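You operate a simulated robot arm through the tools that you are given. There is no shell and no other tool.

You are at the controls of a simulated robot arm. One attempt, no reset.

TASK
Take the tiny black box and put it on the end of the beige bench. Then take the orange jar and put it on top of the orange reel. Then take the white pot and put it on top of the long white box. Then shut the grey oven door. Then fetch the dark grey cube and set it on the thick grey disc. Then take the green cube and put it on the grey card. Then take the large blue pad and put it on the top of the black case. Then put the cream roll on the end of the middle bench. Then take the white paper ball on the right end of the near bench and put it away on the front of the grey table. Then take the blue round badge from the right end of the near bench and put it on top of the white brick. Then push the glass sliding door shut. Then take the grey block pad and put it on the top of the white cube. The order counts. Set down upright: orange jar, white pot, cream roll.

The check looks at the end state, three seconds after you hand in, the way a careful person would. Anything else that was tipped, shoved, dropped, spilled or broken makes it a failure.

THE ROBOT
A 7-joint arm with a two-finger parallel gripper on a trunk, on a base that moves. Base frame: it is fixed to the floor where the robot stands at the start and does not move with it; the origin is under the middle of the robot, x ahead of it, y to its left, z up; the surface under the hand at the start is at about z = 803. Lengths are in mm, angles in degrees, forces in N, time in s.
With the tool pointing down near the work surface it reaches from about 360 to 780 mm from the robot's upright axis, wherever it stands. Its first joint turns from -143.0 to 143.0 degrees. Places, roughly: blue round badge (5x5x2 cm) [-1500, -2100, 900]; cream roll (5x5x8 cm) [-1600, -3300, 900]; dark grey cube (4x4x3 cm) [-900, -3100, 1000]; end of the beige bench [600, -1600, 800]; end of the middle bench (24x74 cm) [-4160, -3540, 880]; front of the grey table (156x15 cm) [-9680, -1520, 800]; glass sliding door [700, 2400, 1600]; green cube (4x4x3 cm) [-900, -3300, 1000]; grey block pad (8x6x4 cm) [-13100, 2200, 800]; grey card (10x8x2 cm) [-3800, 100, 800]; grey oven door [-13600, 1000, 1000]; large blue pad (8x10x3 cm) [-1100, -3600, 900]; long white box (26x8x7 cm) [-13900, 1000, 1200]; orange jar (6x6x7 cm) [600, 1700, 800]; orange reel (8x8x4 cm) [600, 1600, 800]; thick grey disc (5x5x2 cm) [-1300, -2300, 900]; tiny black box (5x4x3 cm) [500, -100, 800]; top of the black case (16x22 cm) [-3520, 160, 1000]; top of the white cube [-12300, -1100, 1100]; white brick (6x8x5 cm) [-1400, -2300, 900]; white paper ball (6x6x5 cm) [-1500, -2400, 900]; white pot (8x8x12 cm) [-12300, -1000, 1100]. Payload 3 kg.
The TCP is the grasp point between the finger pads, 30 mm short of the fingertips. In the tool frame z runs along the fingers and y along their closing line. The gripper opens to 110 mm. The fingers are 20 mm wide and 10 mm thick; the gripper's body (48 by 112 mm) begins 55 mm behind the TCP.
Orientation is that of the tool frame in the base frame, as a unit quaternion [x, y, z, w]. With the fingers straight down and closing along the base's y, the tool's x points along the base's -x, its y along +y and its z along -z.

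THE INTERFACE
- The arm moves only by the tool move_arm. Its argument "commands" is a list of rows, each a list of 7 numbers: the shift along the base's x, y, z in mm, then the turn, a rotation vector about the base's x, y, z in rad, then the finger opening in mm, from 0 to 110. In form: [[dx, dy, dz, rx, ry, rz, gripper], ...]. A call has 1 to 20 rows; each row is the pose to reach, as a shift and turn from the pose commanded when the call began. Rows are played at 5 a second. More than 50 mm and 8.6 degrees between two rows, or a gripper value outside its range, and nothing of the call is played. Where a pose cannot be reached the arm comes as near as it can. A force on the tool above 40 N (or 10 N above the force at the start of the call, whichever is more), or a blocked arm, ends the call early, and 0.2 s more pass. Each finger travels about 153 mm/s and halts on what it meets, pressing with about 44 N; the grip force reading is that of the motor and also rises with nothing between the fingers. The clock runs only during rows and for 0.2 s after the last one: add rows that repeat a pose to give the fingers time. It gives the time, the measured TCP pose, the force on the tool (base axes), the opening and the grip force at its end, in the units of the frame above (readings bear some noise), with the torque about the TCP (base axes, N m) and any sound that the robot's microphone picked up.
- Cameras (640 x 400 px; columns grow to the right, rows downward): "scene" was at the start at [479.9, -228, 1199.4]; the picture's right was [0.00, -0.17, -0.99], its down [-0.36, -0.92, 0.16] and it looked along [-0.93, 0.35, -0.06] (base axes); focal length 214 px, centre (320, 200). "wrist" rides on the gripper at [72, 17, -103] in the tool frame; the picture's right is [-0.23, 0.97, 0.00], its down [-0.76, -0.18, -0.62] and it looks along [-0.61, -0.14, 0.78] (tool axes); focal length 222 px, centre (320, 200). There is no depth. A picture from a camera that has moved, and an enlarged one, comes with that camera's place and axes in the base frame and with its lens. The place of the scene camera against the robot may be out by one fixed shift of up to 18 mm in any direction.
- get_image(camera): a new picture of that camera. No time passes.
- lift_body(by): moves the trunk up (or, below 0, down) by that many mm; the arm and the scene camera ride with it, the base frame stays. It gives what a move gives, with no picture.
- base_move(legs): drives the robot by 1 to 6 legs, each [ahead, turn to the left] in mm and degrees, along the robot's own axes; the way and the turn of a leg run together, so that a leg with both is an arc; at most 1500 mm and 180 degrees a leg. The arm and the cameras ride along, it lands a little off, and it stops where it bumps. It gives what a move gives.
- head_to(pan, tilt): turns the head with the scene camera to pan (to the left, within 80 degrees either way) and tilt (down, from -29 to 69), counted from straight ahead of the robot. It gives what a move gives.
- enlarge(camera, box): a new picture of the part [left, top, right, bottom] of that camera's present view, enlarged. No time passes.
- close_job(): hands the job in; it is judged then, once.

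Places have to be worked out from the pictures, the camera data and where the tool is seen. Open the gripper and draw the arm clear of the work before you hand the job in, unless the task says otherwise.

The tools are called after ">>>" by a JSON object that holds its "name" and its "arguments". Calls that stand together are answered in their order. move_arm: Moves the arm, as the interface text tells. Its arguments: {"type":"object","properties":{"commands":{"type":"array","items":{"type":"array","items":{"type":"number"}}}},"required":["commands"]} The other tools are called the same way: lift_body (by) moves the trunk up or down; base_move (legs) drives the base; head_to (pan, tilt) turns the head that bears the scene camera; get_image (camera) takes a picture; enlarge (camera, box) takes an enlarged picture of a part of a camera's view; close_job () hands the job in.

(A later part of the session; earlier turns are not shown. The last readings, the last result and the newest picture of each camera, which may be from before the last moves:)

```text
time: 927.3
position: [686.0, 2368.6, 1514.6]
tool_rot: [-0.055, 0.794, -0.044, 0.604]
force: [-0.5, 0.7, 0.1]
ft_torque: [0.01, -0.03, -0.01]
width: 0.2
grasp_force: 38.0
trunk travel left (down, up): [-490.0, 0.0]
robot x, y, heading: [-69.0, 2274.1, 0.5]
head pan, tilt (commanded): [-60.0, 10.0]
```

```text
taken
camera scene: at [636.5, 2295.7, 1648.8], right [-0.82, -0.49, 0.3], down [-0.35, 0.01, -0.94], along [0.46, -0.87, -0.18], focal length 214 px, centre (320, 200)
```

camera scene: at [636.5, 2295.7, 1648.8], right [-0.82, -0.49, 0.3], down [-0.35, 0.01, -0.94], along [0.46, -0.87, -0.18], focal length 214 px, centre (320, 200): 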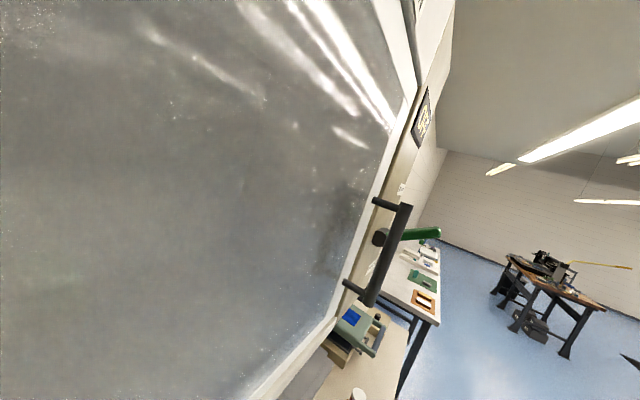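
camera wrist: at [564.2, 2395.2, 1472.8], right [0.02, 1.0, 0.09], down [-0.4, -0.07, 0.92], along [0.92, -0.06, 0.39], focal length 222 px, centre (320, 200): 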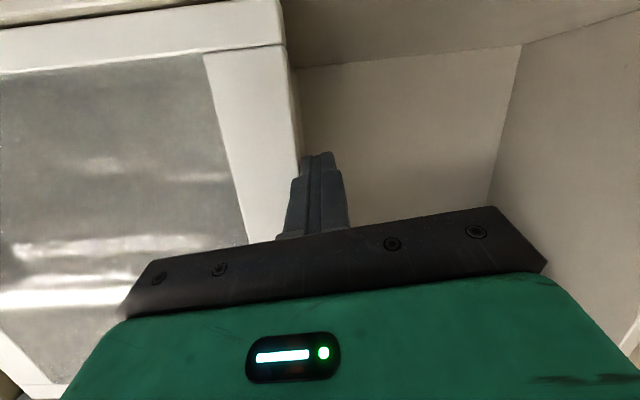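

>>> {"name": "move_arm", "arguments": {"commands": [[0, -5, 0, 0, 0, 0, 0], [0, -10, 0, 0, 0, 0, 0], [0, -15, 0, 0, 0, 0, 0], [0, -15, 0, 0, 0, 0, 0]]}}

>>> {"name": "get_image", "arguments": {"camera": "wrist"}}

>>> {"name": "enlarge", "arguments": {"camera": "scene", "box": [330, 60, 470, 330]}}

```text
time: 928.1
position: [684.3, 2363.8, 1515.4]
tool_rot: [-0.06, 0.792, -0.042, 0.606]
force: [-1.9, 22.6, -5.3]
ft_torque: [0.35, 0.2, 0.47]
width: 0.2
grasp_force: 37.3
trunk travel left (down, up): [-490.0, 0.0]
robot x, y, heading: [-68.7, 2282.2, 0.4]
head pan, tilt (commanded): [-60.0, 10.0]
stopped in row 3: the force on the tool passed its limit at 45 N (the readings are from after the stop); the commanded pose is now the measured one
```

```text
taken
camera wrist: at [564.2, 2369.0, 1472.4], right [0.02, 1.0, 0.08], down [-0.4, -0.07, 0.92], along [0.92, -0.05, 0.39], focal length 222 px, centre (320, 200)
```

wrist: 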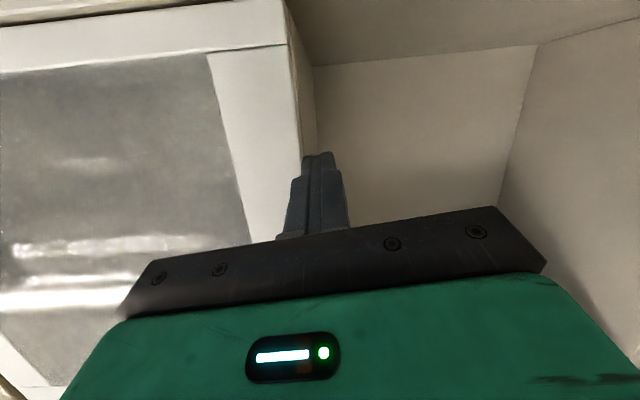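

```text
1.48 times, centred on (400, 195) of scene
camera zoom: at [636.7, 2291.5, 1648.8], right [-0.81, -0.5, 0.3], down [-0.35, 0.01, -0.94], along [0.47, -0.87, -0.18], focal length 318 px, centre (202, 207)
```

zoom: 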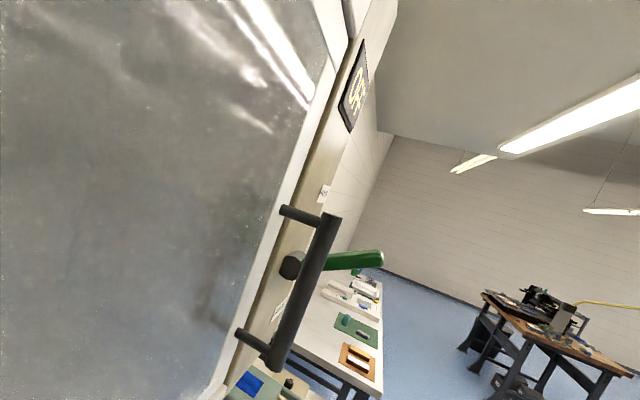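

It stopped firmly (45 N). I back the fingers off to +y and out, then look at the right jamb from the front.

>>> {"name": "move_arm", "arguments": {"commands": [[0, 10, 0, 0, 0, 0, 0], [0, 30, 0, 0, 0, 0, 0], [-25, 35, 0, 0, 0, 0, 0], [-60, 30, 0, 0, 0, 0, 0], [-95, 20, 0, 0, 0, 0, 0], [-130, 0, 0, 0, 0, 0, 0], [-160, -30, 0, 0, 0, 0, 0], [-180, -60, 0, 0, 0, 0, 0]]}}

>>> {"name": "head_to", "arguments": {"pan": -20, "tilt": 0}}

>>> {"name": "get_image", "arguments": {"camera": "scene"}}

>>> {"name": "get_image", "arguments": {"camera": "wrist"}}

```text
time: 929.9
position: [502.3, 2300.7, 1519.0]
tool_rot: [-0.058, 0.792, -0.041, 0.606]
force: [-0.8, 0.2, -0.3]
ft_torque: [-0.01, -0.02, -0.02]
width: 0.0
grasp_force: 37.6
trunk travel left (down, up): [-490.0, 0.0]
robot x, y, heading: [-64.7, 2274.6, 0.4]
head pan, tilt (commanded): [-60.0, 10.0]
```

```text
time: 931.0
position: [503.8, 2301.2, 1519.2]
tool_rot: [-0.059, 0.792, -0.041, 0.606]
force: [0.1, 0.2, -0.1]
ft_torque: [-0.01, -0.01, 0.02]
width: 0.3
grasp_force: 37.6
trunk travel left (down, up): [-490.0, 0.0]
robot x, y, heading: [-66.4, 2273.2, 0.5]
head pan, tilt (commanded): [-20.0, 0.0]
```

```text
taken
camera scene: at [494.2, 2279.3, 1649.5], right [-0.29, -0.93, 0.22], down [-0.26, -0.14, -0.96], along [0.92, -0.34, -0.2], focal length 214 px, centre (320, 200)
```

scene: 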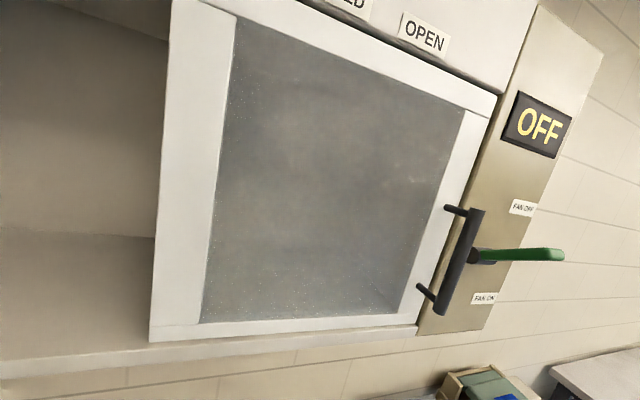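

```text
taken
camera wrist: at [383.3, 2305.8, 1474.6], right [0.02, 1.0, 0.08], down [-0.4, -0.07, 0.92], along [0.92, -0.05, 0.39], focal length 222 px, centre (320, 200)
```

wrist: 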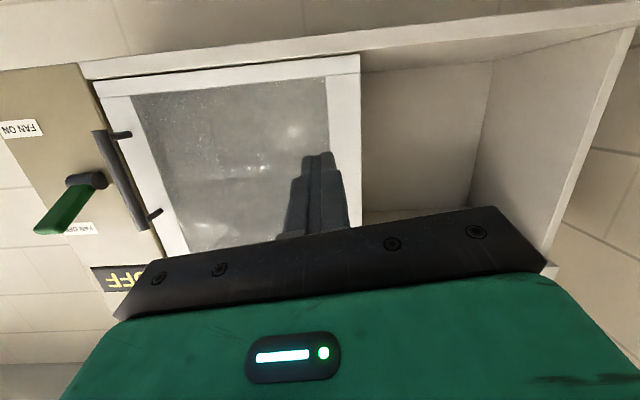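

The pane now exactly covers the right bay, flush with the right jamb and the partition. I zoom to verify there is no gap.

>>> {"name": "enlarge", "arguments": {"camera": "scene", "box": [380, 60, 540, 340]}}

>>> {"name": "enlarge", "arguments": {"camera": "wrist", "box": [60, 50, 260, 260]}}

```text
1.43 times, centred on (460, 200) of scene
camera zoom: at [494.2, 2279.3, 1649.5], right [-0.29, -0.93, 0.22], down [-0.26, -0.14, -0.96], along [0.92, -0.34, -0.2], focal length 306 px, centre (120, 200)
```

zoom: 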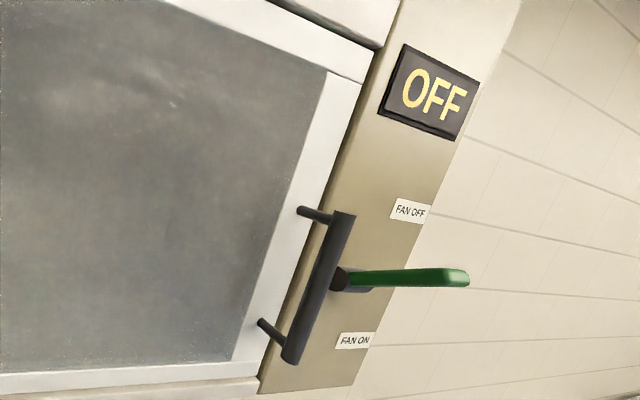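

```text
1.90 times, centred on (160, 155) of wrist
camera zoom: at [383.3, 2305.8, 1474.6], right [0.02, 1.0, 0.08], down [-0.4, -0.07, 0.92], along [0.92, -0.05, 0.39], focal length 423 px, centre (625, 286)
```

zoom: 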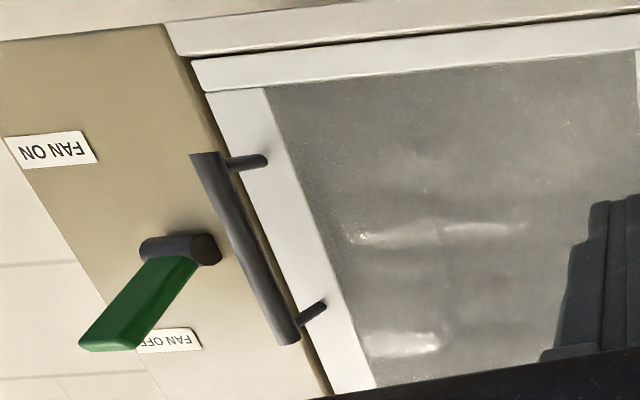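

The pane is shut. Last item: the grey block pad at the far end. I back away, restore the tool to vertical, and lower the trunk.

>>> {"name": "base_move", "arguments": {"legs": [[-600, 0]]}}

>>> {"name": "move_arm", "arguments": {"commands": [[0, 0, 0, 0, 0.13, 0, 20], [-5, 0, 0, 0, 0.26, 0, 60], [-10, 0, 0, 0, 0.39, 0, 110], [-15, 0, -10, 0, 0.52, 0, 110], [-20, 0, -20, 0, 0.65, 0, 110], [-25, 0, -30, 0, 0.78, 0, 110], [-30, 0, -40, 0, 0.91, 0, 110], [-35, 0, -50, 0, 1.04, 0, 110], [-40, 0, -60, 0, 1.17, 0, 110], [-45, 0, -70, 0, 1.3, 0, 110], [-45, 0, -70, 0, 1.3, 0, 110]]}}

>>> {"name": "lift_body", "arguments": {"by": -190}}

```text
time: 934.4
position: [-96.9, 2293.6, 1519.5]
tool_rot: [-0.055, 0.793, -0.044, 0.606]
force: [-0.2, -0.3, -0.4]
ft_torque: [0.01, 0.05, 0.0]
width: 0.0
grasp_force: 37.8
trunk travel left (down, up): [-490.0, 0.0]
robot x, y, heading: [-670.2, 2272.2, -0.3]
head pan, tilt (commanded): [-20.0, 0.0]
```

```text
time: 936.8
position: [-143.7, 2292.7, 1449.3]
tool_rot: [-0.07, 0.998, -0.003, 0.003]
force: [0.3, -0.2, -1.1]
ft_torque: [-0.02, 0.01, -0.01]
width: 109.9
grasp_force: 0.1
trunk travel left (down, up): [-490.0, 0.0]
robot x, y, heading: [-670.1, 2274.1, 0.0]
head pan, tilt (commanded): [-20.0, 0.0]
```

```text
time: 938.8
position: [-142.8, 2293.4, 1259.5]
tool_rot: [-0.069, 0.998, -0.002, 0.003]
force: [0.1, -0.3, 0.3]
ft_torque: [0.02, 0.01, 0.01]
width: 110.0
grasp_force: 0.1
trunk travel left (down, up): [-300.0, 190.0]
robot x, y, heading: [-667.7, 2271.8, -0.1]
head pan, tilt (commanded): [-20.0, 0.0]
```

I turn right toward the corridor and drive there in two calls.

>>> {"name": "base_move", "arguments": {"legs": [[0, -60]]}}

>>> {"name": "base_move", "arguments": {"legs": [[0, -59], [1300, 0], [1300, 0], [1180, 0]]}}

```text
time: 941.9
position: [-381.0, 1833.6, 1259.0]
tool_rot: [0.431, 0.903, -0.004, 0.001]
force: [-0.2, 0.6, -1.0]
ft_torque: [0.01, 0.01, 0.03]
width: 110.0
grasp_force: 0.0
trunk travel left (down, up): [-300.0, 190.0]
robot x, y, heading: [-626.7, 2293.1, -59.1]
head pan, tilt (commanded): [-20.0, 0.0]
```

```text
time: 962.9
position: [-2718.4, -1469.3, 1259.3]
tool_rot: [0.824, 0.566, -0.004, -0.001]
force: [-0.1, -0.3, 0.5]
ft_torque: [-0.02, 0.0, 0.02]
width: 110.0
grasp_force: 0.1
trunk travel left (down, up): [-300.0, 190.0]
robot x, y, heading: [-2443.9, -1020.3, -118.7]
head pan, tilt (commanded): [-20.0, 0.0]
```

In the corridor. I turn to -x and drive west.

>>> {"name": "base_move", "arguments": {"legs": [[0, -61.3], [1500, 0], [1500, 0]]}}

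>>> {"name": "base_move", "arguments": {"legs": [[1500, 0], [1500, 0]]}}

```text
time: 980.4
position: [-6032.8, -915.3, 1260.2]
tool_rot: [0.999, 0.054, -0.003, -0.002]
force: [-0.2, 0.0, 0.5]
ft_torque: [-0.01, -0.02, -0.01]
width: 110.2
grasp_force: 0.0
trunk travel left (down, up): [-300.0, 190.0]
robot x, y, heading: [-5513.1, -955.9, 178.0]
head pan, tilt (commanded): [-20.0, 0.0]
```

```text
time: 994.9
position: [-9046.6, -853.1, 1260.6]
tool_rot: [0.998, 0.058, -0.003, -0.003]
force: [0.3, -0.5, 0.0]
ft_torque: [-0.02, -0.04, 0.0]
width: 109.9
grasp_force: 0.0
trunk travel left (down, up): [-300.0, 190.0]
robot x, y, heading: [-8522.2, -887.0, 178.5]
head pan, tilt (commanded): [-20.0, 0.0]
```

I veer right between the tables, then head toward the back-right corner and look.

>>> {"name": "base_move", "arguments": {"legs": [[100, 0], [0, -38.5], [1215, 0], [0, 15.5]]}}

>>> {"name": "base_move", "arguments": {"legs": [[1500, 0], [1300, 0]]}}

>>> {"name": "head_to", "arguments": {"pan": 0, "tilt": -28}}

>>> {"name": "get_image", "arguments": {"camera": "scene"}}

```text
time: 1004.6
position: [-10035.9, 112.7, 1260.7]
tool_rot: [0.991, -0.135, -0.003, -0.004]
force: [0.7, 0.7, -0.3]
ft_torque: [0.02, -0.01, 0.0]
width: 110.3
grasp_force: 0.0
trunk travel left (down, up): [-300.0, 190.0]
robot x, y, heading: [-9562.4, -108.9, 156.6]
head pan, tilt (commanded): [-20.0, 0.0]
```

```text
time: 1018.2
position: [-12625.3, 1227.2, 1261.3]
tool_rot: [0.992, -0.128, -0.003, -0.004]
force: [-0.1, 0.5, 0.0]
ft_torque: [0.0, 0.0, -0.01]
width: 110.1
grasp_force: 0.0
trunk travel left (down, up): [-300.0, 190.0]
robot x, y, heading: [-12147.8, 1007.4, 157.3]
head pan, tilt (commanded): [-20.0, 0.0]
```

```text
time: 1019.1
position: [-12625.3, 1226.8, 1261.4]
tool_rot: [0.992, -0.128, -0.003, -0.004]
force: [0.9, -0.3, -0.2]
ft_torque: [0.0, -0.01, -0.02]
width: 109.7
grasp_force: 0.0
trunk travel left (down, up): [-300.0, 190.0]
robot x, y, heading: [-12145.0, 1010.9, 157.3]
head pan, tilt (commanded): [0.0, -28.0]
```

```text
taken
camera scene: at [-12765.1, 1257.9, 1334.7], right [0.26, 0.97, 0.01], down [0.85, -0.22, -0.47], along [-0.46, 0.13, -0.88], focal length 214 px, centre (320, 200)
```

scene: 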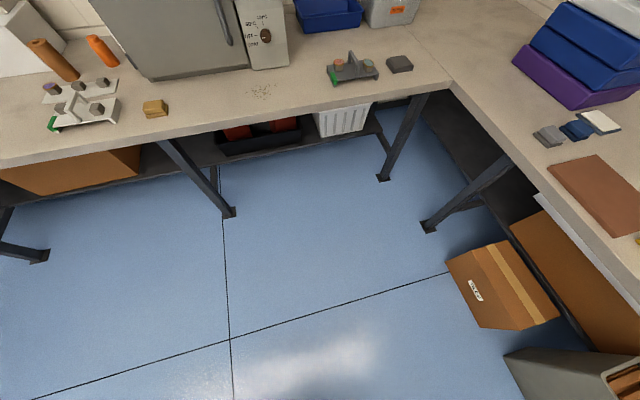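

On the right bench near the corner there's a small grey block next to blue and white ones at ≈[-13080,2144]. I zoom in.

>>> {"name": "enlarge", "arguments": {"camera": "scene", "box": [500, 80, 640, 240]}}

```text
2.50 times, centred on (570, 160) of scene
camera zoom: at [-12765.1, 1257.9, 1334.7], right [0.26, 0.97, 0.01], down [0.85, -0.22, -0.47], along [-0.46, 0.13, -0.88], focal length 536 px, centre (-305, 300)
```

zoom: 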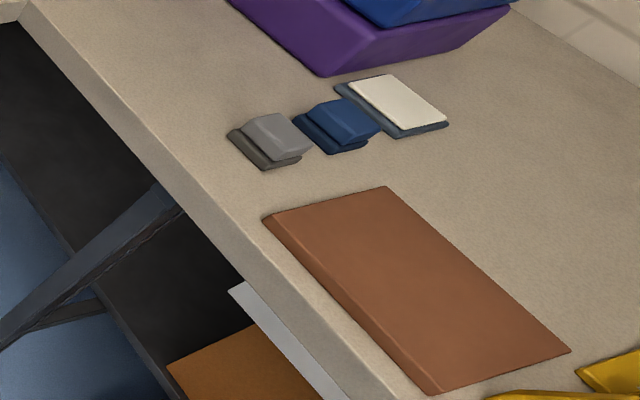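

The target is the grey block-on-base pad at ≈[-13080,2144]; a cardboard box stands on the floor at x>-12850, y>1980. I drive to about [-13030,1600] facing the right bench, staying clear of the box.

>>> {"name": "base_move", "arguments": {"legs": [[0, 5.7], [920, 0], [0, -73]]}}

>>> {"name": "base_move", "arguments": {"legs": [[300, 0]]}}

>>> {"name": "head_to", "arguments": {"pan": 0, "tilt": -10}}

>>> {"name": "get_image", "arguments": {"camera": "scene"}}

>>> {"name": "get_image", "arguments": {"camera": "wrist"}}

```text
time: 1027.9
position: [-13030.4, 1799.6, 1262.4]
tool_rot: [0.753, -0.658, -0.001, -0.005]
force: [0.6, -0.5, -0.1]
ft_torque: [0.02, -0.04, 0.02]
width: 109.9
grasp_force: 0.1
trunk travel left (down, up): [-300.0, 190.0]
robot x, y, heading: [-13096.4, 1278.1, 90.3]
head pan, tilt (commanded): [0.0, -28.0]
```

```text
time: 1029.9
position: [-13032.1, 2100.8, 1262.7]
tool_rot: [0.753, -0.658, -0.001, -0.005]
force: [0.0, 0.2, 0.2]
ft_torque: [0.03, 0.02, -0.04]
width: 109.8
grasp_force: 0.1
trunk travel left (down, up): [-300.0, 190.0]
robot x, y, heading: [-13100.7, 1581.1, 90.5]
head pan, tilt (commanded): [0.0, -28.0]
```

```text
time: 1030.7
position: [-13031.8, 2101.8, 1263.0]
tool_rot: [0.753, -0.658, -0.001, -0.005]
force: [-0.4, 0.4, -0.3]
ft_torque: [-0.01, -0.01, 0.02]
width: 109.9
grasp_force: 0.0
trunk travel left (down, up): [-300.0, 190.0]
robot x, y, heading: [-13099.0, 1577.9, 90.5]
head pan, tilt (commanded): [0.0, -10.0]
```

```text
taken
camera scene: at [-13045.8, 2219.0, 1319.1], right [0.99, 0.14, 0.01], down [0.14, -0.97, -0.18], along [-0.02, 0.18, -0.98], focal length 214 px, centre (320, 200)
```

scene: 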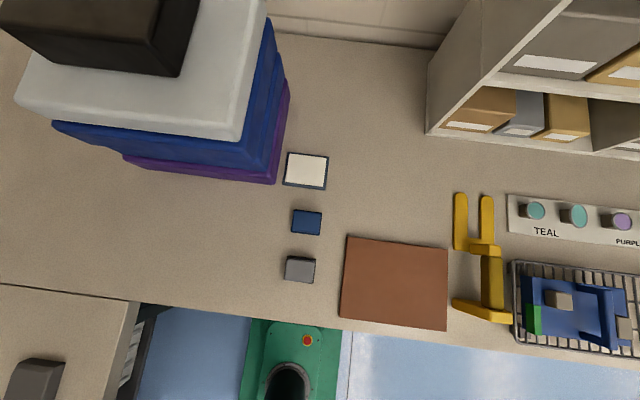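

```text
taken
camera wrist: at [-13041.7, 2025.8, 1366.2], right [-1.0, 0.09, 0.0], down [0.07, 0.77, 0.63], along [0.06, 0.63, -0.78], focal length 222 px, centre (320, 200)
```

wrist: 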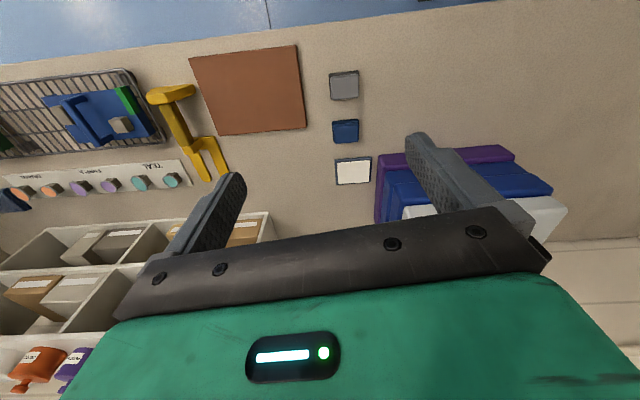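

I zoom on the grey block in both cameras.

>>> {"name": "enlarge", "arguments": {"camera": "scene", "box": [260, 200, 360, 310]}}

>>> {"name": "enlarge", "arguments": {"camera": "wrist", "box": [300, 50, 400, 160]}}

```text
3.64 times, centred on (310, 255) of scene
camera zoom: at [-13045.8, 2219.0, 1319.1], right [0.99, 0.14, 0.01], down [0.14, -0.97, -0.18], along [-0.02, 0.18, -0.98], focal length 780 px, centre (356, 0)
```

zoom: 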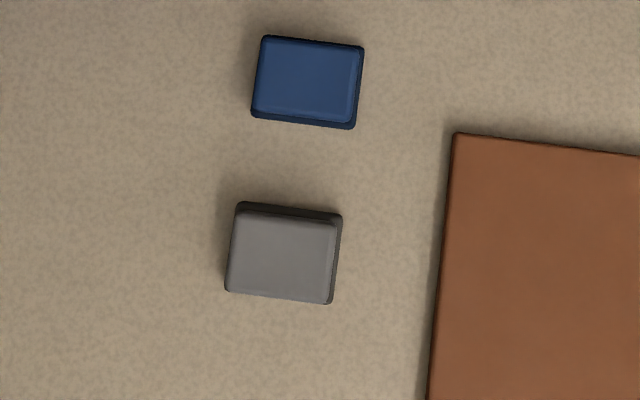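

```text
3.64 times, centred on (350, 105) of wrist
camera zoom: at [-13041.7, 2025.8, 1366.2], right [-1.0, 0.09, 0.0], down [0.07, 0.77, 0.63], along [0.06, 0.63, -0.78], focal length 808 px, centre (211, 546)
```

zoom: 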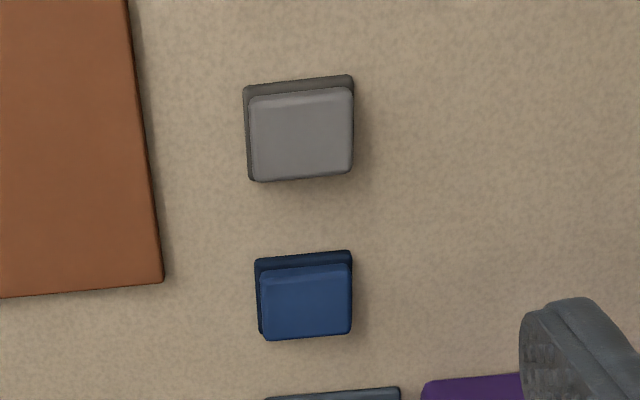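

Block is at about [-13084,2151], nearly axis-aligned. I move above it at z≈1000 with matching yaw for a closer look.

>>> {"name": "move_arm", "arguments": {"commands": [[-13, 12, -30, 0, 0, -0.03, 110], [-26, 24, -60, 0, 0, -0.06, 110], [-39, 36, -90, 0, 0, -0.089, 110], [-52, 49, -120, 0, 0, -0.089, 110], [-52, 49, -165, 0, 0, -0.089, 110], [-52, 49, -210, 0, 0, -0.089, 110], [-52, 49, -255, 0, 0, -0.089, 110], [-52, 49, -255, 0, 0, -0.089, 110]]}}

>>> {"name": "head_to", "arguments": {"pan": 0, "tilt": 30}}

>>> {"name": "get_image", "arguments": {"camera": "scene"}}

>>> {"name": "get_image", "arguments": {"camera": "wrist"}}

```text
time: 1032.5
position: [-13083.7, 2149.7, 1006.9]
tool_rot: [0.723, -0.69, 0.0, -0.005]
force: [0.6, 0.5, -0.2]
ft_torque: [0.0, 0.02, -0.01]
width: 110.2
grasp_force: 0.0
trunk travel left (down, up): [-300.0, 190.0]
robot x, y, heading: [-13098.0, 1579.9, 90.7]
head pan, tilt (commanded): [0.0, -10.0]
```

```text
time: 1033.6
position: [-13084.4, 2150.3, 1007.6]
tool_rot: [0.724, -0.69, 0.001, -0.004]
force: [-0.4, 0.1, -0.7]
ft_torque: [0.01, 0.02, 0.0]
width: 110.1
grasp_force: 0.1
trunk travel left (down, up): [-300.0, 190.0]
robot x, y, heading: [-13103.4, 1574.7, 90.4]
head pan, tilt (commanded): [0.0, 30.0]
```

```text
taken
camera scene: at [-13082.6, 2204.6, 1057.1], right [1.0, 0.05, 0.01], down [0.04, -0.87, 0.49], along [0.03, -0.49, -0.87], focal length 214 px, centre (320, 200)
```

scene: 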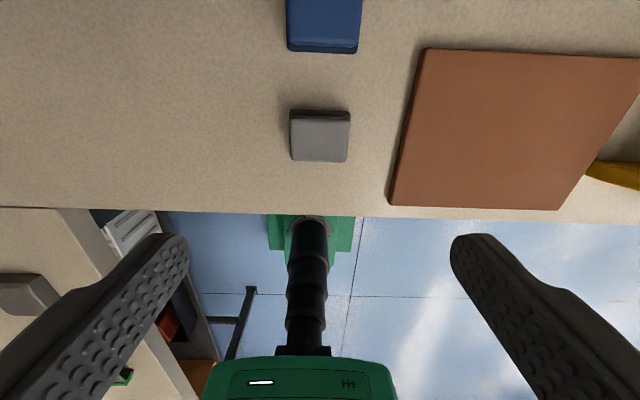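

```text
taken
camera wrist: at [-13099.3, 2074.8, 1110.8], right [-0.98, 0.18, 0.0], down [0.14, 0.77, 0.63], along [0.12, 0.62, -0.78], focal length 222 px, centre (320, 200)
```

wrist: 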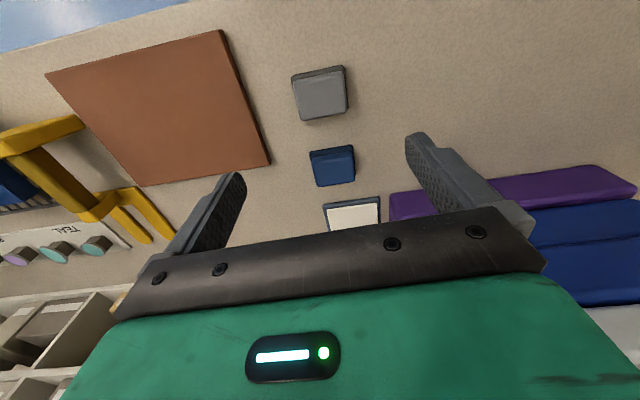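

Triangulation suggests the block's top is at z≈788 (a lower bench). I descend to TCP z≈820 and re-check.

>>> {"name": "move_arm", "arguments": {"commands": [[1, 0, -45, 0, 0, 0, 110], [1, 0, -90, 0, 0, 0, 110], [1, 0, -135, 0, 0, 0, 110], [1, 0, -170, 0, 0, 0, 110], [1, 0, -187, 0, 0, 0, 110], [1, 0, -187, 0, 0, 0, 110]]}}

>>> {"name": "get_image", "arguments": {"camera": "scene"}}

>>> {"name": "get_image", "arguments": {"camera": "wrist"}}

```text
time: 1035.0
position: [-13084.2, 2149.6, 818.5]
tool_rot: [0.724, -0.69, 0.001, -0.004]
force: [0.5, 0.8, 0.0]
ft_torque: [0.01, 0.01, 0.02]
width: 109.8
grasp_force: 0.1
trunk travel left (down, up): [-300.0, 190.0]
robot x, y, heading: [-13102.1, 1575.7, 90.5]
head pan, tilt (commanded): [0.0, 30.0]
```

```text
taken
camera scene: at [-13082.2, 2203.9, 868.9], right [1.0, 0.05, 0.01], down [0.04, -0.87, 0.5], along [0.03, -0.49, -0.87], focal length 214 px, centre (320, 200)
```

scene: 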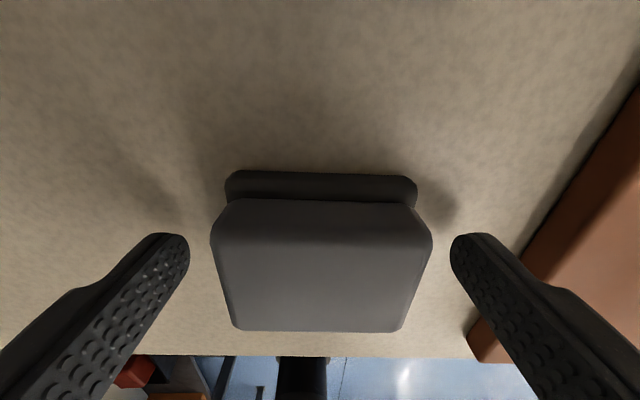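

```text
taken
camera wrist: at [-13098.8, 2074.2, 922.7], right [-0.98, 0.18, 0.0], down [0.14, 0.77, 0.63], along [0.12, 0.62, -0.78], focal length 222 px, centre (320, 200)
```

wrist: 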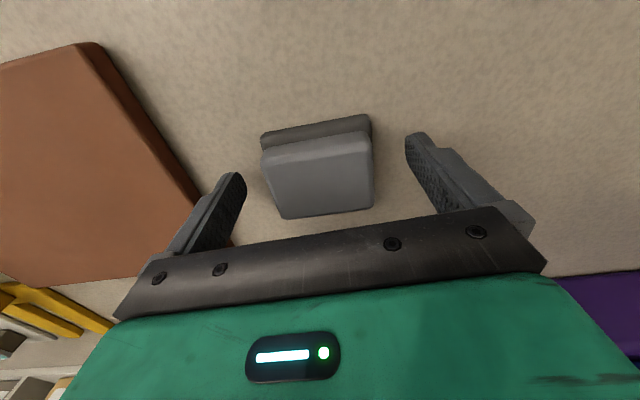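

The block's top is at z≈803 and lies well between the fingers. I lower 10 mm and close.

>>> {"name": "move_arm", "arguments": {"commands": [[1, 0, -5, 0, 0, 0, 110], [1, 0, -10, 0, 0, 0, 110], [1, 0, -10, 0, 0, 0, 95], [1, 0, -10, 0, 0, 0, 80], [1, 0, -10, 0, 0, 0, 66], [1, 0, -10, 0, 0, 0, 56], [1, 0, -10, 0, 0, 0, 56]]}}

>>> {"name": "get_image", "arguments": {"camera": "scene"}}

>>> {"name": "get_image", "arguments": {"camera": "wrist"}}

```text
time: 1036.6
position: [-13083.3, 2149.9, 811.2]
tool_rot: [0.723, -0.69, 0.0, -0.005]
force: [0.4, -0.7, -0.7]
ft_torque: [-0.04, -0.07, -0.01]
width: 69.2
grasp_force: 44.0
trunk travel left (down, up): [-300.0, 190.0]
robot x, y, heading: [-13095.9, 1577.5, 90.6]
head pan, tilt (commanded): [0.0, 30.0]
```

```text
taken
camera scene: at [-13081.1, 2204.4, 860.3], right [1.0, 0.05, 0.01], down [0.04, -0.87, 0.49], along [0.03, -0.49, -0.87], focal length 214 px, centre (320, 200)
```

scene: 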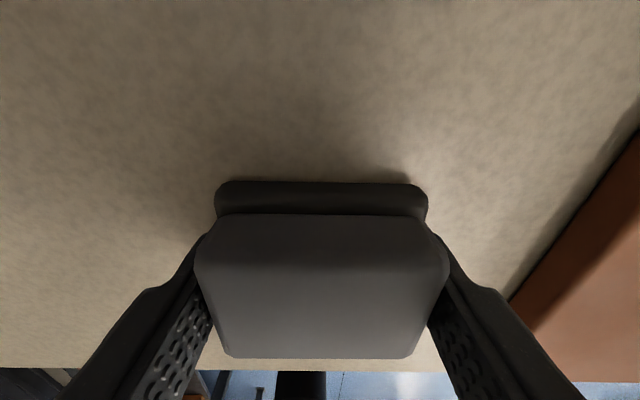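

```text
taken
camera wrist: at [-13097.7, 2074.6, 914.0], right [-0.98, 0.18, 0.0], down [0.14, 0.77, 0.63], along [0.12, 0.62, -0.78], focal length 222 px, centre (320, 200)
```

wrist: 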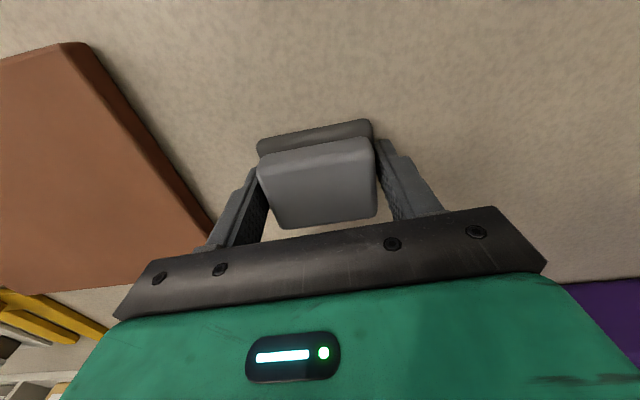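

Gripped at 69 mm. I lift straight up and check that the pad comes as one piece.

>>> {"name": "move_arm", "arguments": {"commands": [[0, 0, 20, 0, 0, 0, 56], [0, 0, 60, 0, 0, 0, 56], [0, 0, 105, 0, 0, 0, 56], [0, 0, 150, 0, 0, 0, 56], [0, 0, 195, 0, 0, 0, 56], [0, -10, 240, 0, 0, 0, 56], [0, -30, 285, 0, 0, 0, 56], [0, -50, 330, 0, 0, 0, 56], [0, -60, 375, 0, 0, 0, 56], [0, -60, 420, 0, 0, 0, 56]]}}

>>> {"name": "get_image", "arguments": {"camera": "scene"}}

>>> {"name": "get_image", "arguments": {"camera": "wrist"}}

```text
time: 1038.8
position: [-13085.6, 2089.9, 1227.5]
tool_rot: [0.724, -0.69, 0.001, -0.004]
force: [-0.3, -0.1, -0.8]
ft_torque: [0.01, 0.02, 0.0]
width: 68.8
grasp_force: 43.7
trunk travel left (down, up): [-300.0, 190.0]
robot x, y, heading: [-13097.6, 1579.4, 90.5]
head pan, tilt (commanded): [0.0, 30.0]
```

```text
taken
camera scene: at [-13083.6, 2145.3, 1278.1], right [1.0, 0.05, 0.01], down [0.04, -0.87, 0.5], along [0.03, -0.5, -0.87], focal length 214 px, centre (320, 200)
```

scene: 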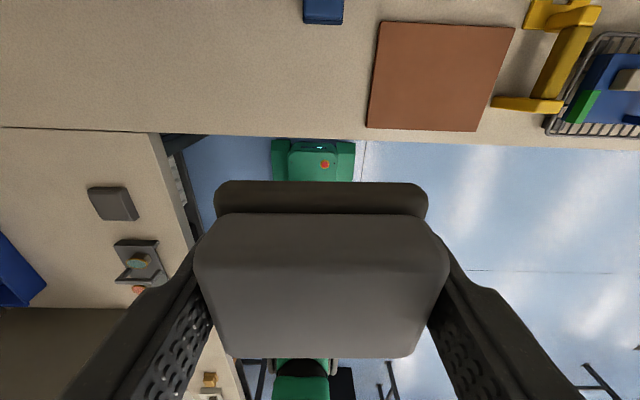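

```text
taken
camera wrist: at [-13100.3, 2015.7, 1332.0], right [-0.98, 0.18, -0.01], down [0.14, 0.77, 0.63], along [0.12, 0.62, -0.78], focal length 222 px, centre (320, 200)
```

wrist: 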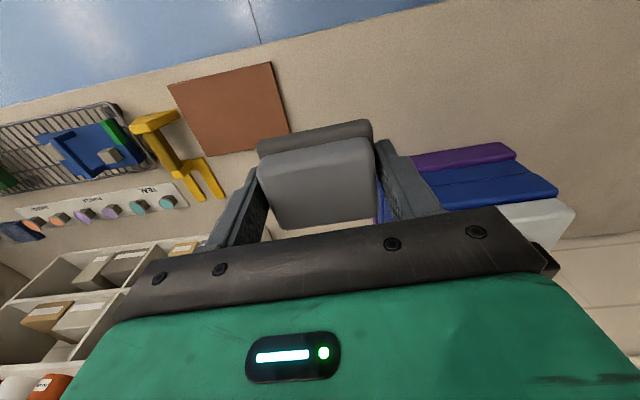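

Pad held. I back away from the bench, turn right in two steps (away from the oven), and drive to face the white cube from +y.

>>> {"name": "base_move", "arguments": {"legs": [[-600, 0], [0, -90]]}}

>>> {"name": "base_move", "arguments": {"legs": [[780, 0], [0, -88]]}}

```text
time: 1046.1
position: [-12577.2, 967.0, 1228.5]
tool_rot: [-0.03, 1.0, -0.002, 0.003]
force: [-0.2, -0.2, -0.5]
ft_torque: [0.01, -0.01, 0.03]
width: 68.6
grasp_force: 43.9
trunk travel left (down, up): [-300.0, 190.0]
robot x, y, heading: [-13091.9, 1034.4, 1.5]
head pan, tilt (commanded): [0.0, 30.0]
```

```text
time: 1054.1
position: [-12395.0, 538.5, 1227.9]
tool_rot: [0.686, 0.728, -0.004, 0.001]
force: [-0.5, -0.2, -0.5]
ft_torque: [-0.02, 0.03, 0.05]
width: 68.9
grasp_force: 43.3
trunk travel left (down, up): [-300.0, 190.0]
robot x, y, heading: [-12263.8, 1051.2, -88.4]
head pan, tilt (commanded): [0.0, 30.0]
```

I raise the trunk 80 mm, drive forward to y≈0, and look at the cube.

>>> {"name": "lift_body", "arguments": {"by": 80}}

>>> {"name": "base_move", "arguments": {"legs": [[1060, 0]]}}

>>> {"name": "head_to", "arguments": {"pan": 0, "tilt": -28}}

>>> {"name": "get_image", "arguments": {"camera": "scene"}}

```text
time: 1055.3
position: [-12394.6, 537.7, 1308.6]
tool_rot: [0.686, 0.727, -0.005, 0.001]
force: [-0.6, 0.0, -0.4]
ft_torque: [0.04, -0.02, -0.02]
width: 68.8
grasp_force: 44.5
trunk travel left (down, up): [-380.0, 110.0]
robot x, y, heading: [-12268.2, 1055.7, -88.4]
head pan, tilt (commanded): [0.0, 30.0]
```

```text
time: 1060.8
position: [-12350.8, -543.3, 1308.7]
tool_rot: [0.681, 0.733, -0.004, 0.001]
force: [0.0, -0.4, -0.1]
ft_torque: [-0.01, -0.03, 0.01]
width: 68.6
grasp_force: 44.2
trunk travel left (down, up): [-380.0, 110.0]
robot x, y, heading: [-12232.9, -28.4, -87.8]
head pan, tilt (commanded): [0.0, 30.0]
```

```text
time: 1062.1
position: [-12350.6, -544.2, 1308.6]
tool_rot: [0.681, 0.733, -0.005, 0.001]
force: [1.0, -0.5, -0.2]
ft_torque: [-0.01, -0.01, 0.0]
width: 69.0
grasp_force: 43.8
trunk travel left (down, up): [-380.0, 110.0]
robot x, y, heading: [-12228.1, -26.6, -87.9]
head pan, tilt (commanded): [0.0, -28.0]
```

```text
taken
camera scene: at [-12334.7, -698.8, 1382.6], right [-1.0, -0.07, 0.01], down [-0.07, 0.88, -0.47], along [0.03, -0.47, -0.88], focal length 214 px, centre (320, 200)
```

scene: 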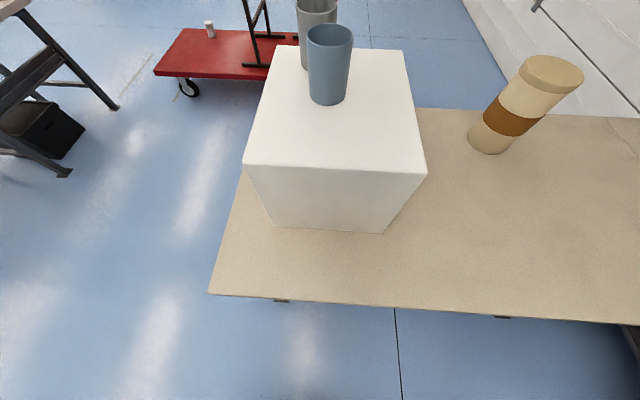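

Cube top's front edge is at y≈-904, the blue pot's near edge at y≈-1062, so the free patch centre is ≈[-12348,-980]. I drive 320 mm forward and bring the pad over it.

>>> {"name": "base_move", "arguments": {"legs": [[320, 0]]}}

>>> {"name": "head_to", "arguments": {"pan": 0, "tilt": 40}}

>>> {"name": "move_arm", "arguments": {"commands": [[-3, -35, -15, 0, 0, 0, 56], [-6, -70, -30, 0, 0, 0, 56], [-9, -105, -45, 0, 0, 0, 56], [-12, -117, -75, 0, 0, 0, 56], [-12, -117, -75, 0, 0, 0, 56]]}}

>>> {"name": "get_image", "arguments": {"camera": "scene"}}

>>> {"name": "get_image", "arguments": {"camera": "wrist"}}

```text
time: 1064.2
position: [-12338.8, -855.6, 1309.8]
tool_rot: [0.681, 0.733, -0.004, 0.001]
force: [0.8, -0.7, -0.9]
ft_torque: [-0.01, 0.0, -0.01]
width: 68.9
grasp_force: 44.1
trunk travel left (down, up): [-380.0, 110.0]
robot x, y, heading: [-12216.6, -339.7, -87.6]
head pan, tilt (commanded): [0.0, -28.0]
```

```text
time: 1065.6
position: [-12338.0, -856.6, 1310.5]
tool_rot: [0.681, 0.732, -0.005, 0.002]
force: [-0.4, -0.2, -0.3]
ft_torque: [0.01, 0.02, 0.02]
width: 68.8
grasp_force: 43.9
trunk travel left (down, up): [-380.0, 110.0]
robot x, y, heading: [-12214.9, -337.8, -87.8]
head pan, tilt (commanded): [0.0, 40.0]
```

```text
time: 1066.8
position: [-12347.4, -973.6, 1234.7]
tool_rot: [0.681, 0.733, -0.003, 0.0]
force: [0.4, -0.5, -0.3]
ft_torque: [0.03, 0.03, -0.04]
width: 68.7
grasp_force: 44.6
trunk travel left (down, up): [-380.0, 110.0]
robot x, y, heading: [-12216.5, -337.0, -87.6]
head pan, tilt (commanded): [0.0, 40.0]
```

```text
taken
camera scene: at [-12340.7, -1026.0, 1290.7], right [-1.0, -0.07, 0.01], down [-0.05, 0.77, 0.64], along [-0.05, 0.64, -0.77], focal length 214 px, centre (320, 200)
```

scene: 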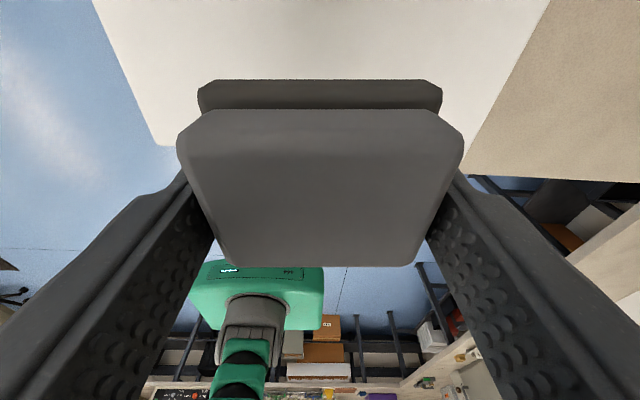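

```text
taken
camera wrist: at [-12338.0, -900.5, 1338.9], right [0.99, -0.16, 0.0], down [-0.12, -0.77, 0.63], along [-0.1, -0.62, -0.78], focal length 222 px, centre (320, 200)
```

wrist: 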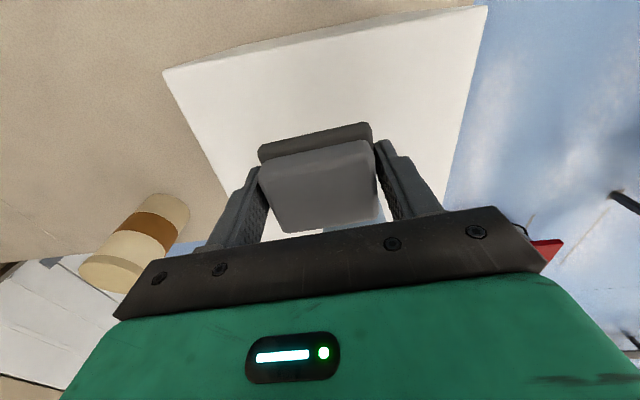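

Pad is over the free patch. I lower to ~15 mm above the expected contact, then check.

>>> {"name": "move_arm", "arguments": {"commands": [[0, 0, -30, 0, 0, 0, 56], [0, 0, -60, 0, 0, 0, 56], [0, 0, -80, 0, 0, 0, 56], [0, 0, -86, 0, 0, 0, 56], [0, 0, -86, 0, 0, 0, 56]]}}

>>> {"name": "get_image", "arguments": {"camera": "scene"}}

>>> {"name": "get_image", "arguments": {"camera": "wrist"}}

```text
time: 1068.0
position: [-12349.5, -973.2, 1147.3]
tool_rot: [0.681, 0.732, -0.005, 0.002]
force: [0.3, -0.3, -0.6]
ft_torque: [0.01, -0.01, 0.02]
width: 68.7
grasp_force: 43.8
trunk travel left (down, up): [-380.0, 110.0]
robot x, y, heading: [-12215.5, -337.9, -87.7]
head pan, tilt (commanded): [0.0, 40.0]
```

```text
taken
camera scene: at [-12341.5, -1024.8, 1203.8], right [-1.0, -0.07, 0.01], down [-0.05, 0.77, 0.64], along [-0.05, 0.64, -0.77], focal length 214 px, centre (320, 200)
```

scene: 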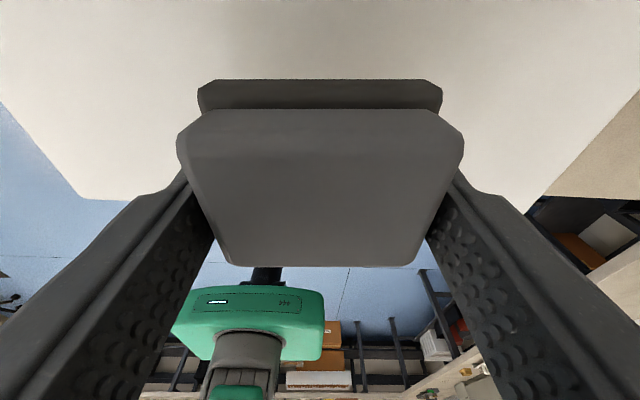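

```text
taken
camera wrist: at [-12338.8, -899.3, 1252.1], right [0.99, -0.16, 0.0], down [-0.12, -0.77, 0.63], along [-0.1, -0.62, -0.78], focal length 222 px, centre (320, 200)
```

wrist: 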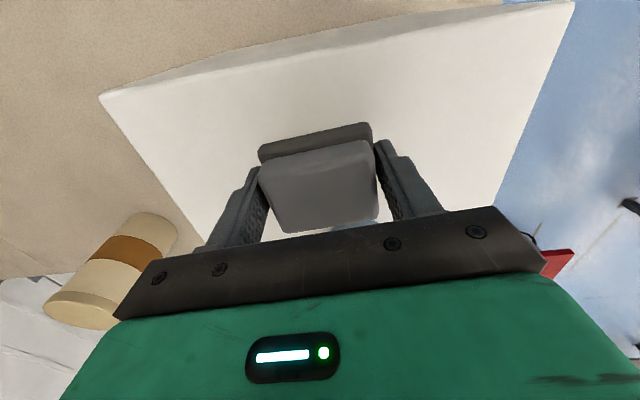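

Well placed over the cube top. I creep down to contact.

>>> {"name": "move_arm", "arguments": {"commands": [[0, 0, -3, 0, 0, 0, 56], [0, 0, -6, 0, 0, 0, 56], [0, 0, -8, 0, 0, 0, 56], [0, 0, -8, 0, 0, 0, 56]]}}

```text
time: 1069.0
position: [-12351.1, -972.7, 1140.4]
tool_rot: [0.68, 0.733, -0.004, 0.0]
force: [0.6, 0.1, -1.3]
ft_torque: [0.0, 0.02, 0.0]
width: 68.8
grasp_force: 43.9
trunk travel left (down, up): [-380.0, 110.0]
robot x, y, heading: [-12209.3, -335.5, -87.9]
head pan, tilt (commanded): [0.0, 40.0]
```

>>> {"name": "move_arm", "arguments": {"commands": [[0, 0, -2, 0, 0, 0, 56], [0, 0, -4, 0, 0, 0, 56], [0, 0, -4, 0, 0, 0, 56]]}}

```text
time: 1069.8
position: [-12349.9, -972.4, 1137.2]
tool_rot: [0.681, 0.733, -0.004, 0.0]
force: [0.2, 0.4, -0.2]
ft_torque: [0.0, 0.0, 0.01]
width: 68.6
grasp_force: 44.5
trunk travel left (down, up): [-380.0, 110.0]
robot x, y, heading: [-12212.5, -337.6, -87.7]
head pan, tilt (commanded): [0.0, 40.0]
```

>>> {"name": "move_arm", "arguments": {"commands": [[0, 0, -2, 0, 0, 0, 56], [0, 0, -4, 0, 0, 0, 56], [0, 0, -4, 0, 0, 0, 56]]}}

```text
time: 1070.6
position: [-12352.1, -973.2, 1132.1]
tool_rot: [0.68, 0.733, -0.005, 0.001]
force: [-1.3, -0.3, 0.1]
ft_torque: [-0.01, 0.02, -0.02]
width: 68.9
grasp_force: 44.2
trunk travel left (down, up): [-380.0, 110.0]
robot x, y, heading: [-12216.6, -339.2, -87.8]
head pan, tilt (commanded): [0.0, 40.0]
```

>>> {"name": "move_arm", "arguments": {"commands": [[0, 0, -2, 0, 0, 0, 56], [0, 0, -4, 0, 0, 0, 56], [0, 0, -4, 0, 0, 0, 56]]}}

```text
time: 1071.4
position: [-12350.8, -973.4, 1128.9]
tool_rot: [0.681, 0.733, -0.005, 0.0]
force: [0.1, 0.4, -1.5]
ft_torque: [0.0, 0.01, 0.02]
width: 68.8
grasp_force: 43.5
trunk travel left (down, up): [-380.0, 110.0]
robot x, y, heading: [-12213.4, -340.1, -87.5]
head pan, tilt (commanded): [0.0, 40.0]
```

>>> {"name": "move_arm", "arguments": {"commands": [[0, 0, -2, 0, 0, 0, 56], [0, 0, -4, 0, 0, 0, 56], [0, 0, -4, 0, 0, 0, 56]]}}

>>> {"name": "get_image", "arguments": {"camera": "wrist"}}

```text
time: 1072.2
position: [-12349.4, -974.0, 1125.1]
tool_rot: [0.681, 0.732, -0.005, 0.0]
force: [-0.2, -0.3, -0.2]
ft_torque: [0.0, 0.01, -0.01]
width: 68.8
grasp_force: 43.7
trunk travel left (down, up): [-380.0, 110.0]
robot x, y, heading: [-12213.8, -338.4, -87.5]
head pan, tilt (commanded): [0.0, 40.0]
```

```text
taken
camera wrist: at [-12339.0, -899.9, 1228.2], right [0.99, -0.16, 0.0], down [-0.12, -0.77, 0.63], along [-0.1, -0.62, -0.78], focal length 222 px, centre (320, 200)
```

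wrist: 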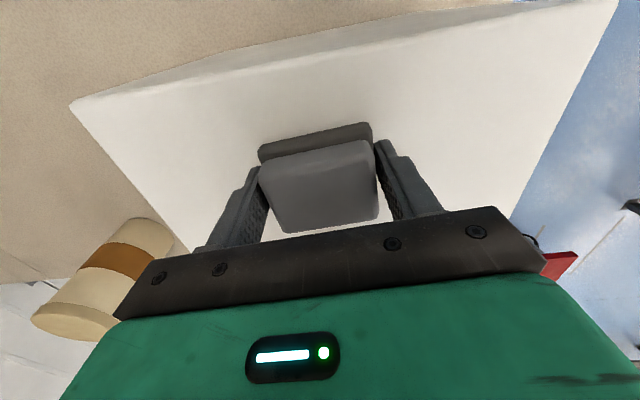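

Shadow is close; continuing down in small steps.

>>> {"name": "move_arm", "arguments": {"commands": [[0, 0, -2, 0, 0, 0, 56], [0, 0, -3, 0, 0, 0, 56], [0, 0, -4, 0, 0, 0, 56], [0, 0, -4, 0, 0, 0, 56]]}}

```text
time: 1073.2
position: [-12350.3, -974.3, 1120.7]
tool_rot: [0.681, 0.732, -0.004, 0.001]
force: [0.6, -0.7, -0.4]
ft_torque: [0.0, 0.01, -0.01]
width: 69.0
grasp_force: 44.3
trunk travel left (down, up): [-380.0, 110.0]
robot x, y, heading: [-12217.1, -338.8, -87.7]
head pan, tilt (commanded): [0.0, 40.0]
```

>>> {"name": "move_arm", "arguments": {"commands": [[0, 0, -1, 0, 0, 0, 56], [0, 0, -3, 0, 0, 0, 56], [0, 0, -4, 0, 0, 0, 56], [0, 0, -4, 0, 0, 0, 56]]}}

```text
time: 1074.2
position: [-12350.4, -972.4, 1117.0]
tool_rot: [0.681, 0.732, -0.004, 0.001]
force: [0.4, -0.8, -0.2]
ft_torque: [-0.01, -0.02, -0.02]
width: 68.8
grasp_force: 43.5
trunk travel left (down, up): [-380.0, 110.0]
robot x, y, heading: [-12215.2, -336.0, -87.8]
head pan, tilt (commanded): [0.0, 40.0]
```

>>> {"name": "move_arm", "arguments": {"commands": [[0, 0, -1, 0, 0, 0, 56], [0, 0, -3, 0, 0, 0, 56], [0, 0, -4, 0, 0, 0, 56], [0, 0, -4, 0, 0, 0, 56]]}}

```text
time: 1075.2
position: [-12350.6, -972.4, 1112.8]
tool_rot: [0.681, 0.732, -0.004, 0.001]
force: [-1.0, 0.6, 3.2]
ft_torque: [-0.41, -0.04, 0.0]
width: 68.7
grasp_force: 44.1
trunk travel left (down, up): [-380.0, 110.0]
robot x, y, heading: [-12214.9, -345.3, -87.7]
head pan, tilt (commanded): [0.0, 40.0]
```

First contact. One more millimetre down, then I release.

>>> {"name": "move_arm", "arguments": {"commands": [[0, 0, -1, 0, 0, 0, 56], [0, 0, -1, 0, 0, 0, 56]]}}

>>> {"name": "move_arm", "arguments": {"commands": [[0, 0, 0, 0, 0, 0, 72], [0, 0, 0, 0, 0, 0, 78], [0, 0, 0, 0, 0, 0, 88], [0, 0, 0, 0, 0, 0, 96], [0, 0, 0, 0, 0, 0, 96]]}}

>>> {"name": "get_image", "arguments": {"camera": "scene"}}

>>> {"name": "get_image", "arguments": {"camera": "wrist"}}

```text
time: 1075.8
position: [-12349.1, -972.7, 1111.8]
tool_rot: [0.681, 0.733, -0.005, 0.001]
force: [-0.2, 1.9, 4.1]
ft_torque: [-0.47, -0.11, 0.02]
width: 68.5
grasp_force: 43.8
trunk travel left (down, up): [-380.0, 110.0]
robot x, y, heading: [-12215.5, -336.1, -87.5]
head pan, tilt (commanded): [0.0, 40.0]
```

```text
time: 1077.0
position: [-12350.4, -972.1, 1112.1]
tool_rot: [0.681, 0.733, -0.004, 0.0]
force: [-0.1, 0.6, 2.0]
ft_torque: [-0.23, -0.05, 0.03]
width: 95.8
grasp_force: 0.1
trunk travel left (down, up): [-380.0, 110.0]
robot x, y, heading: [-12215.1, -337.0, -87.6]
head pan, tilt (commanded): [0.0, 40.0]
```

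```text
taken
camera scene: at [-12341.8, -1025.0, 1167.6], right [-1.0, -0.07, 0.01], down [-0.05, 0.77, 0.64], along [-0.05, 0.64, -0.77], focal length 214 px, centre (320, 200)
```

scene: 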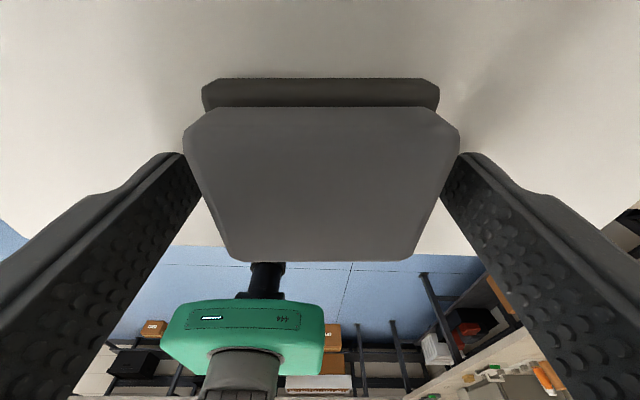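

```text
taken
camera wrist: at [-12339.2, -899.6, 1215.9], right [0.99, -0.16, 0.0], down [-0.12, -0.77, 0.63], along [-0.1, -0.62, -0.78], focal length 222 px, centre (320, 200)
```

wrist: 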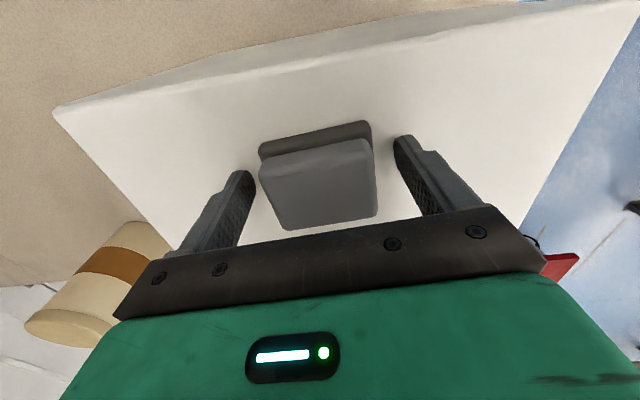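

The torque shows the light residual contact is ~115 mm ahead — the head touching the blue pot's rim. I rise straight up with no sideways motion and inspect.

>>> {"name": "move_arm", "arguments": {"commands": [[0, 0, 5, 0, 0, 0, 96], [0, 0, 15, 0, 0, 0, 96], [0, 0, 40, 0, 0, 0, 96], [0, 0, 80, 0, 0, 0, 100], [0, 0, 125, 0, 0, 0, 100], [0, 0, 170, 0, 0, 0, 100], [0, 40, 190, 0, 0, 0, 100], [0, 80, 200, 0, 0, 0, 100], [0, 125, 210, 0, 0, 0, 100]]}}

>>> {"name": "head_to", "arguments": {"pan": 0, "tilt": -10}}

>>> {"name": "get_image", "arguments": {"camera": "scene"}}

>>> {"name": "get_image", "arguments": {"camera": "wrist"}}

```text
time: 1079.0
position: [-12350.5, -849.4, 1323.1]
tool_rot: [0.681, 0.733, -0.005, 0.0]
force: [0.2, -0.1, 0.4]
ft_torque: [0.0, 0.0, 0.05]
width: 100.1
grasp_force: 0.1
trunk travel left (down, up): [-380.0, 110.0]
robot x, y, heading: [-12215.1, -341.8, -87.6]
head pan, tilt (commanded): [0.0, 40.0]
```

```text
time: 1080.2
position: [-12351.0, -849.8, 1321.5]
tool_rot: [0.681, 0.732, -0.004, 0.001]
force: [0.5, 0.7, -1.2]
ft_torque: [-0.02, 0.01, 0.0]
width: 100.1
grasp_force: 0.0
trunk travel left (down, up): [-380.0, 110.0]
robot x, y, heading: [-12213.9, -339.3, -87.9]
head pan, tilt (commanded): [0.0, -10.0]
```

```text
taken
camera scene: at [-12336.2, -980.9, 1378.4], right [-1.0, -0.07, 0.01], down [-0.07, 0.98, -0.18], along [0.01, -0.18, -0.98], focal length 214 px, centre (320, 200)
```

scene: 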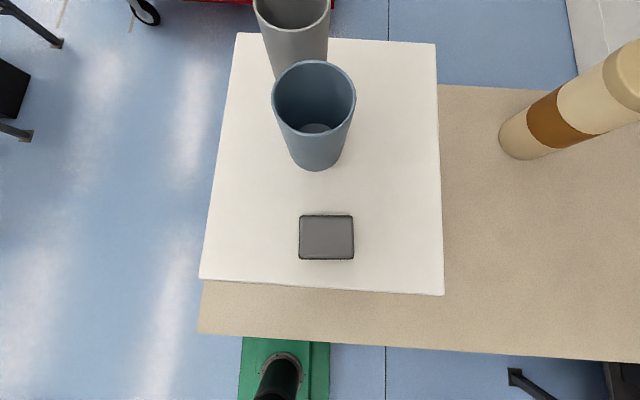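

```text
taken
camera wrist: at [-12339.2, -776.8, 1425.5], right [0.99, -0.16, 0.0], down [-0.12, -0.77, 0.63], along [-0.1, -0.62, -0.78], focal length 222 px, centre (320, 200)
```

wrist: 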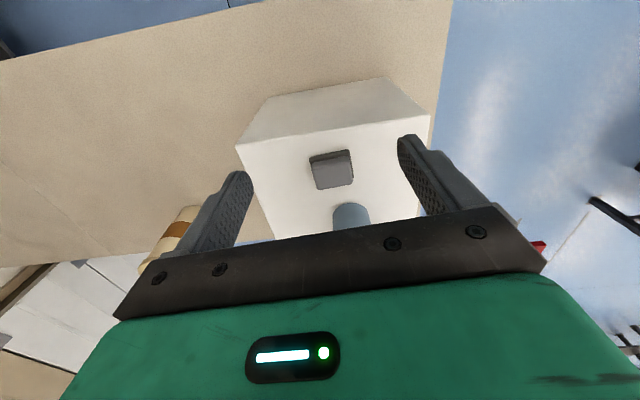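

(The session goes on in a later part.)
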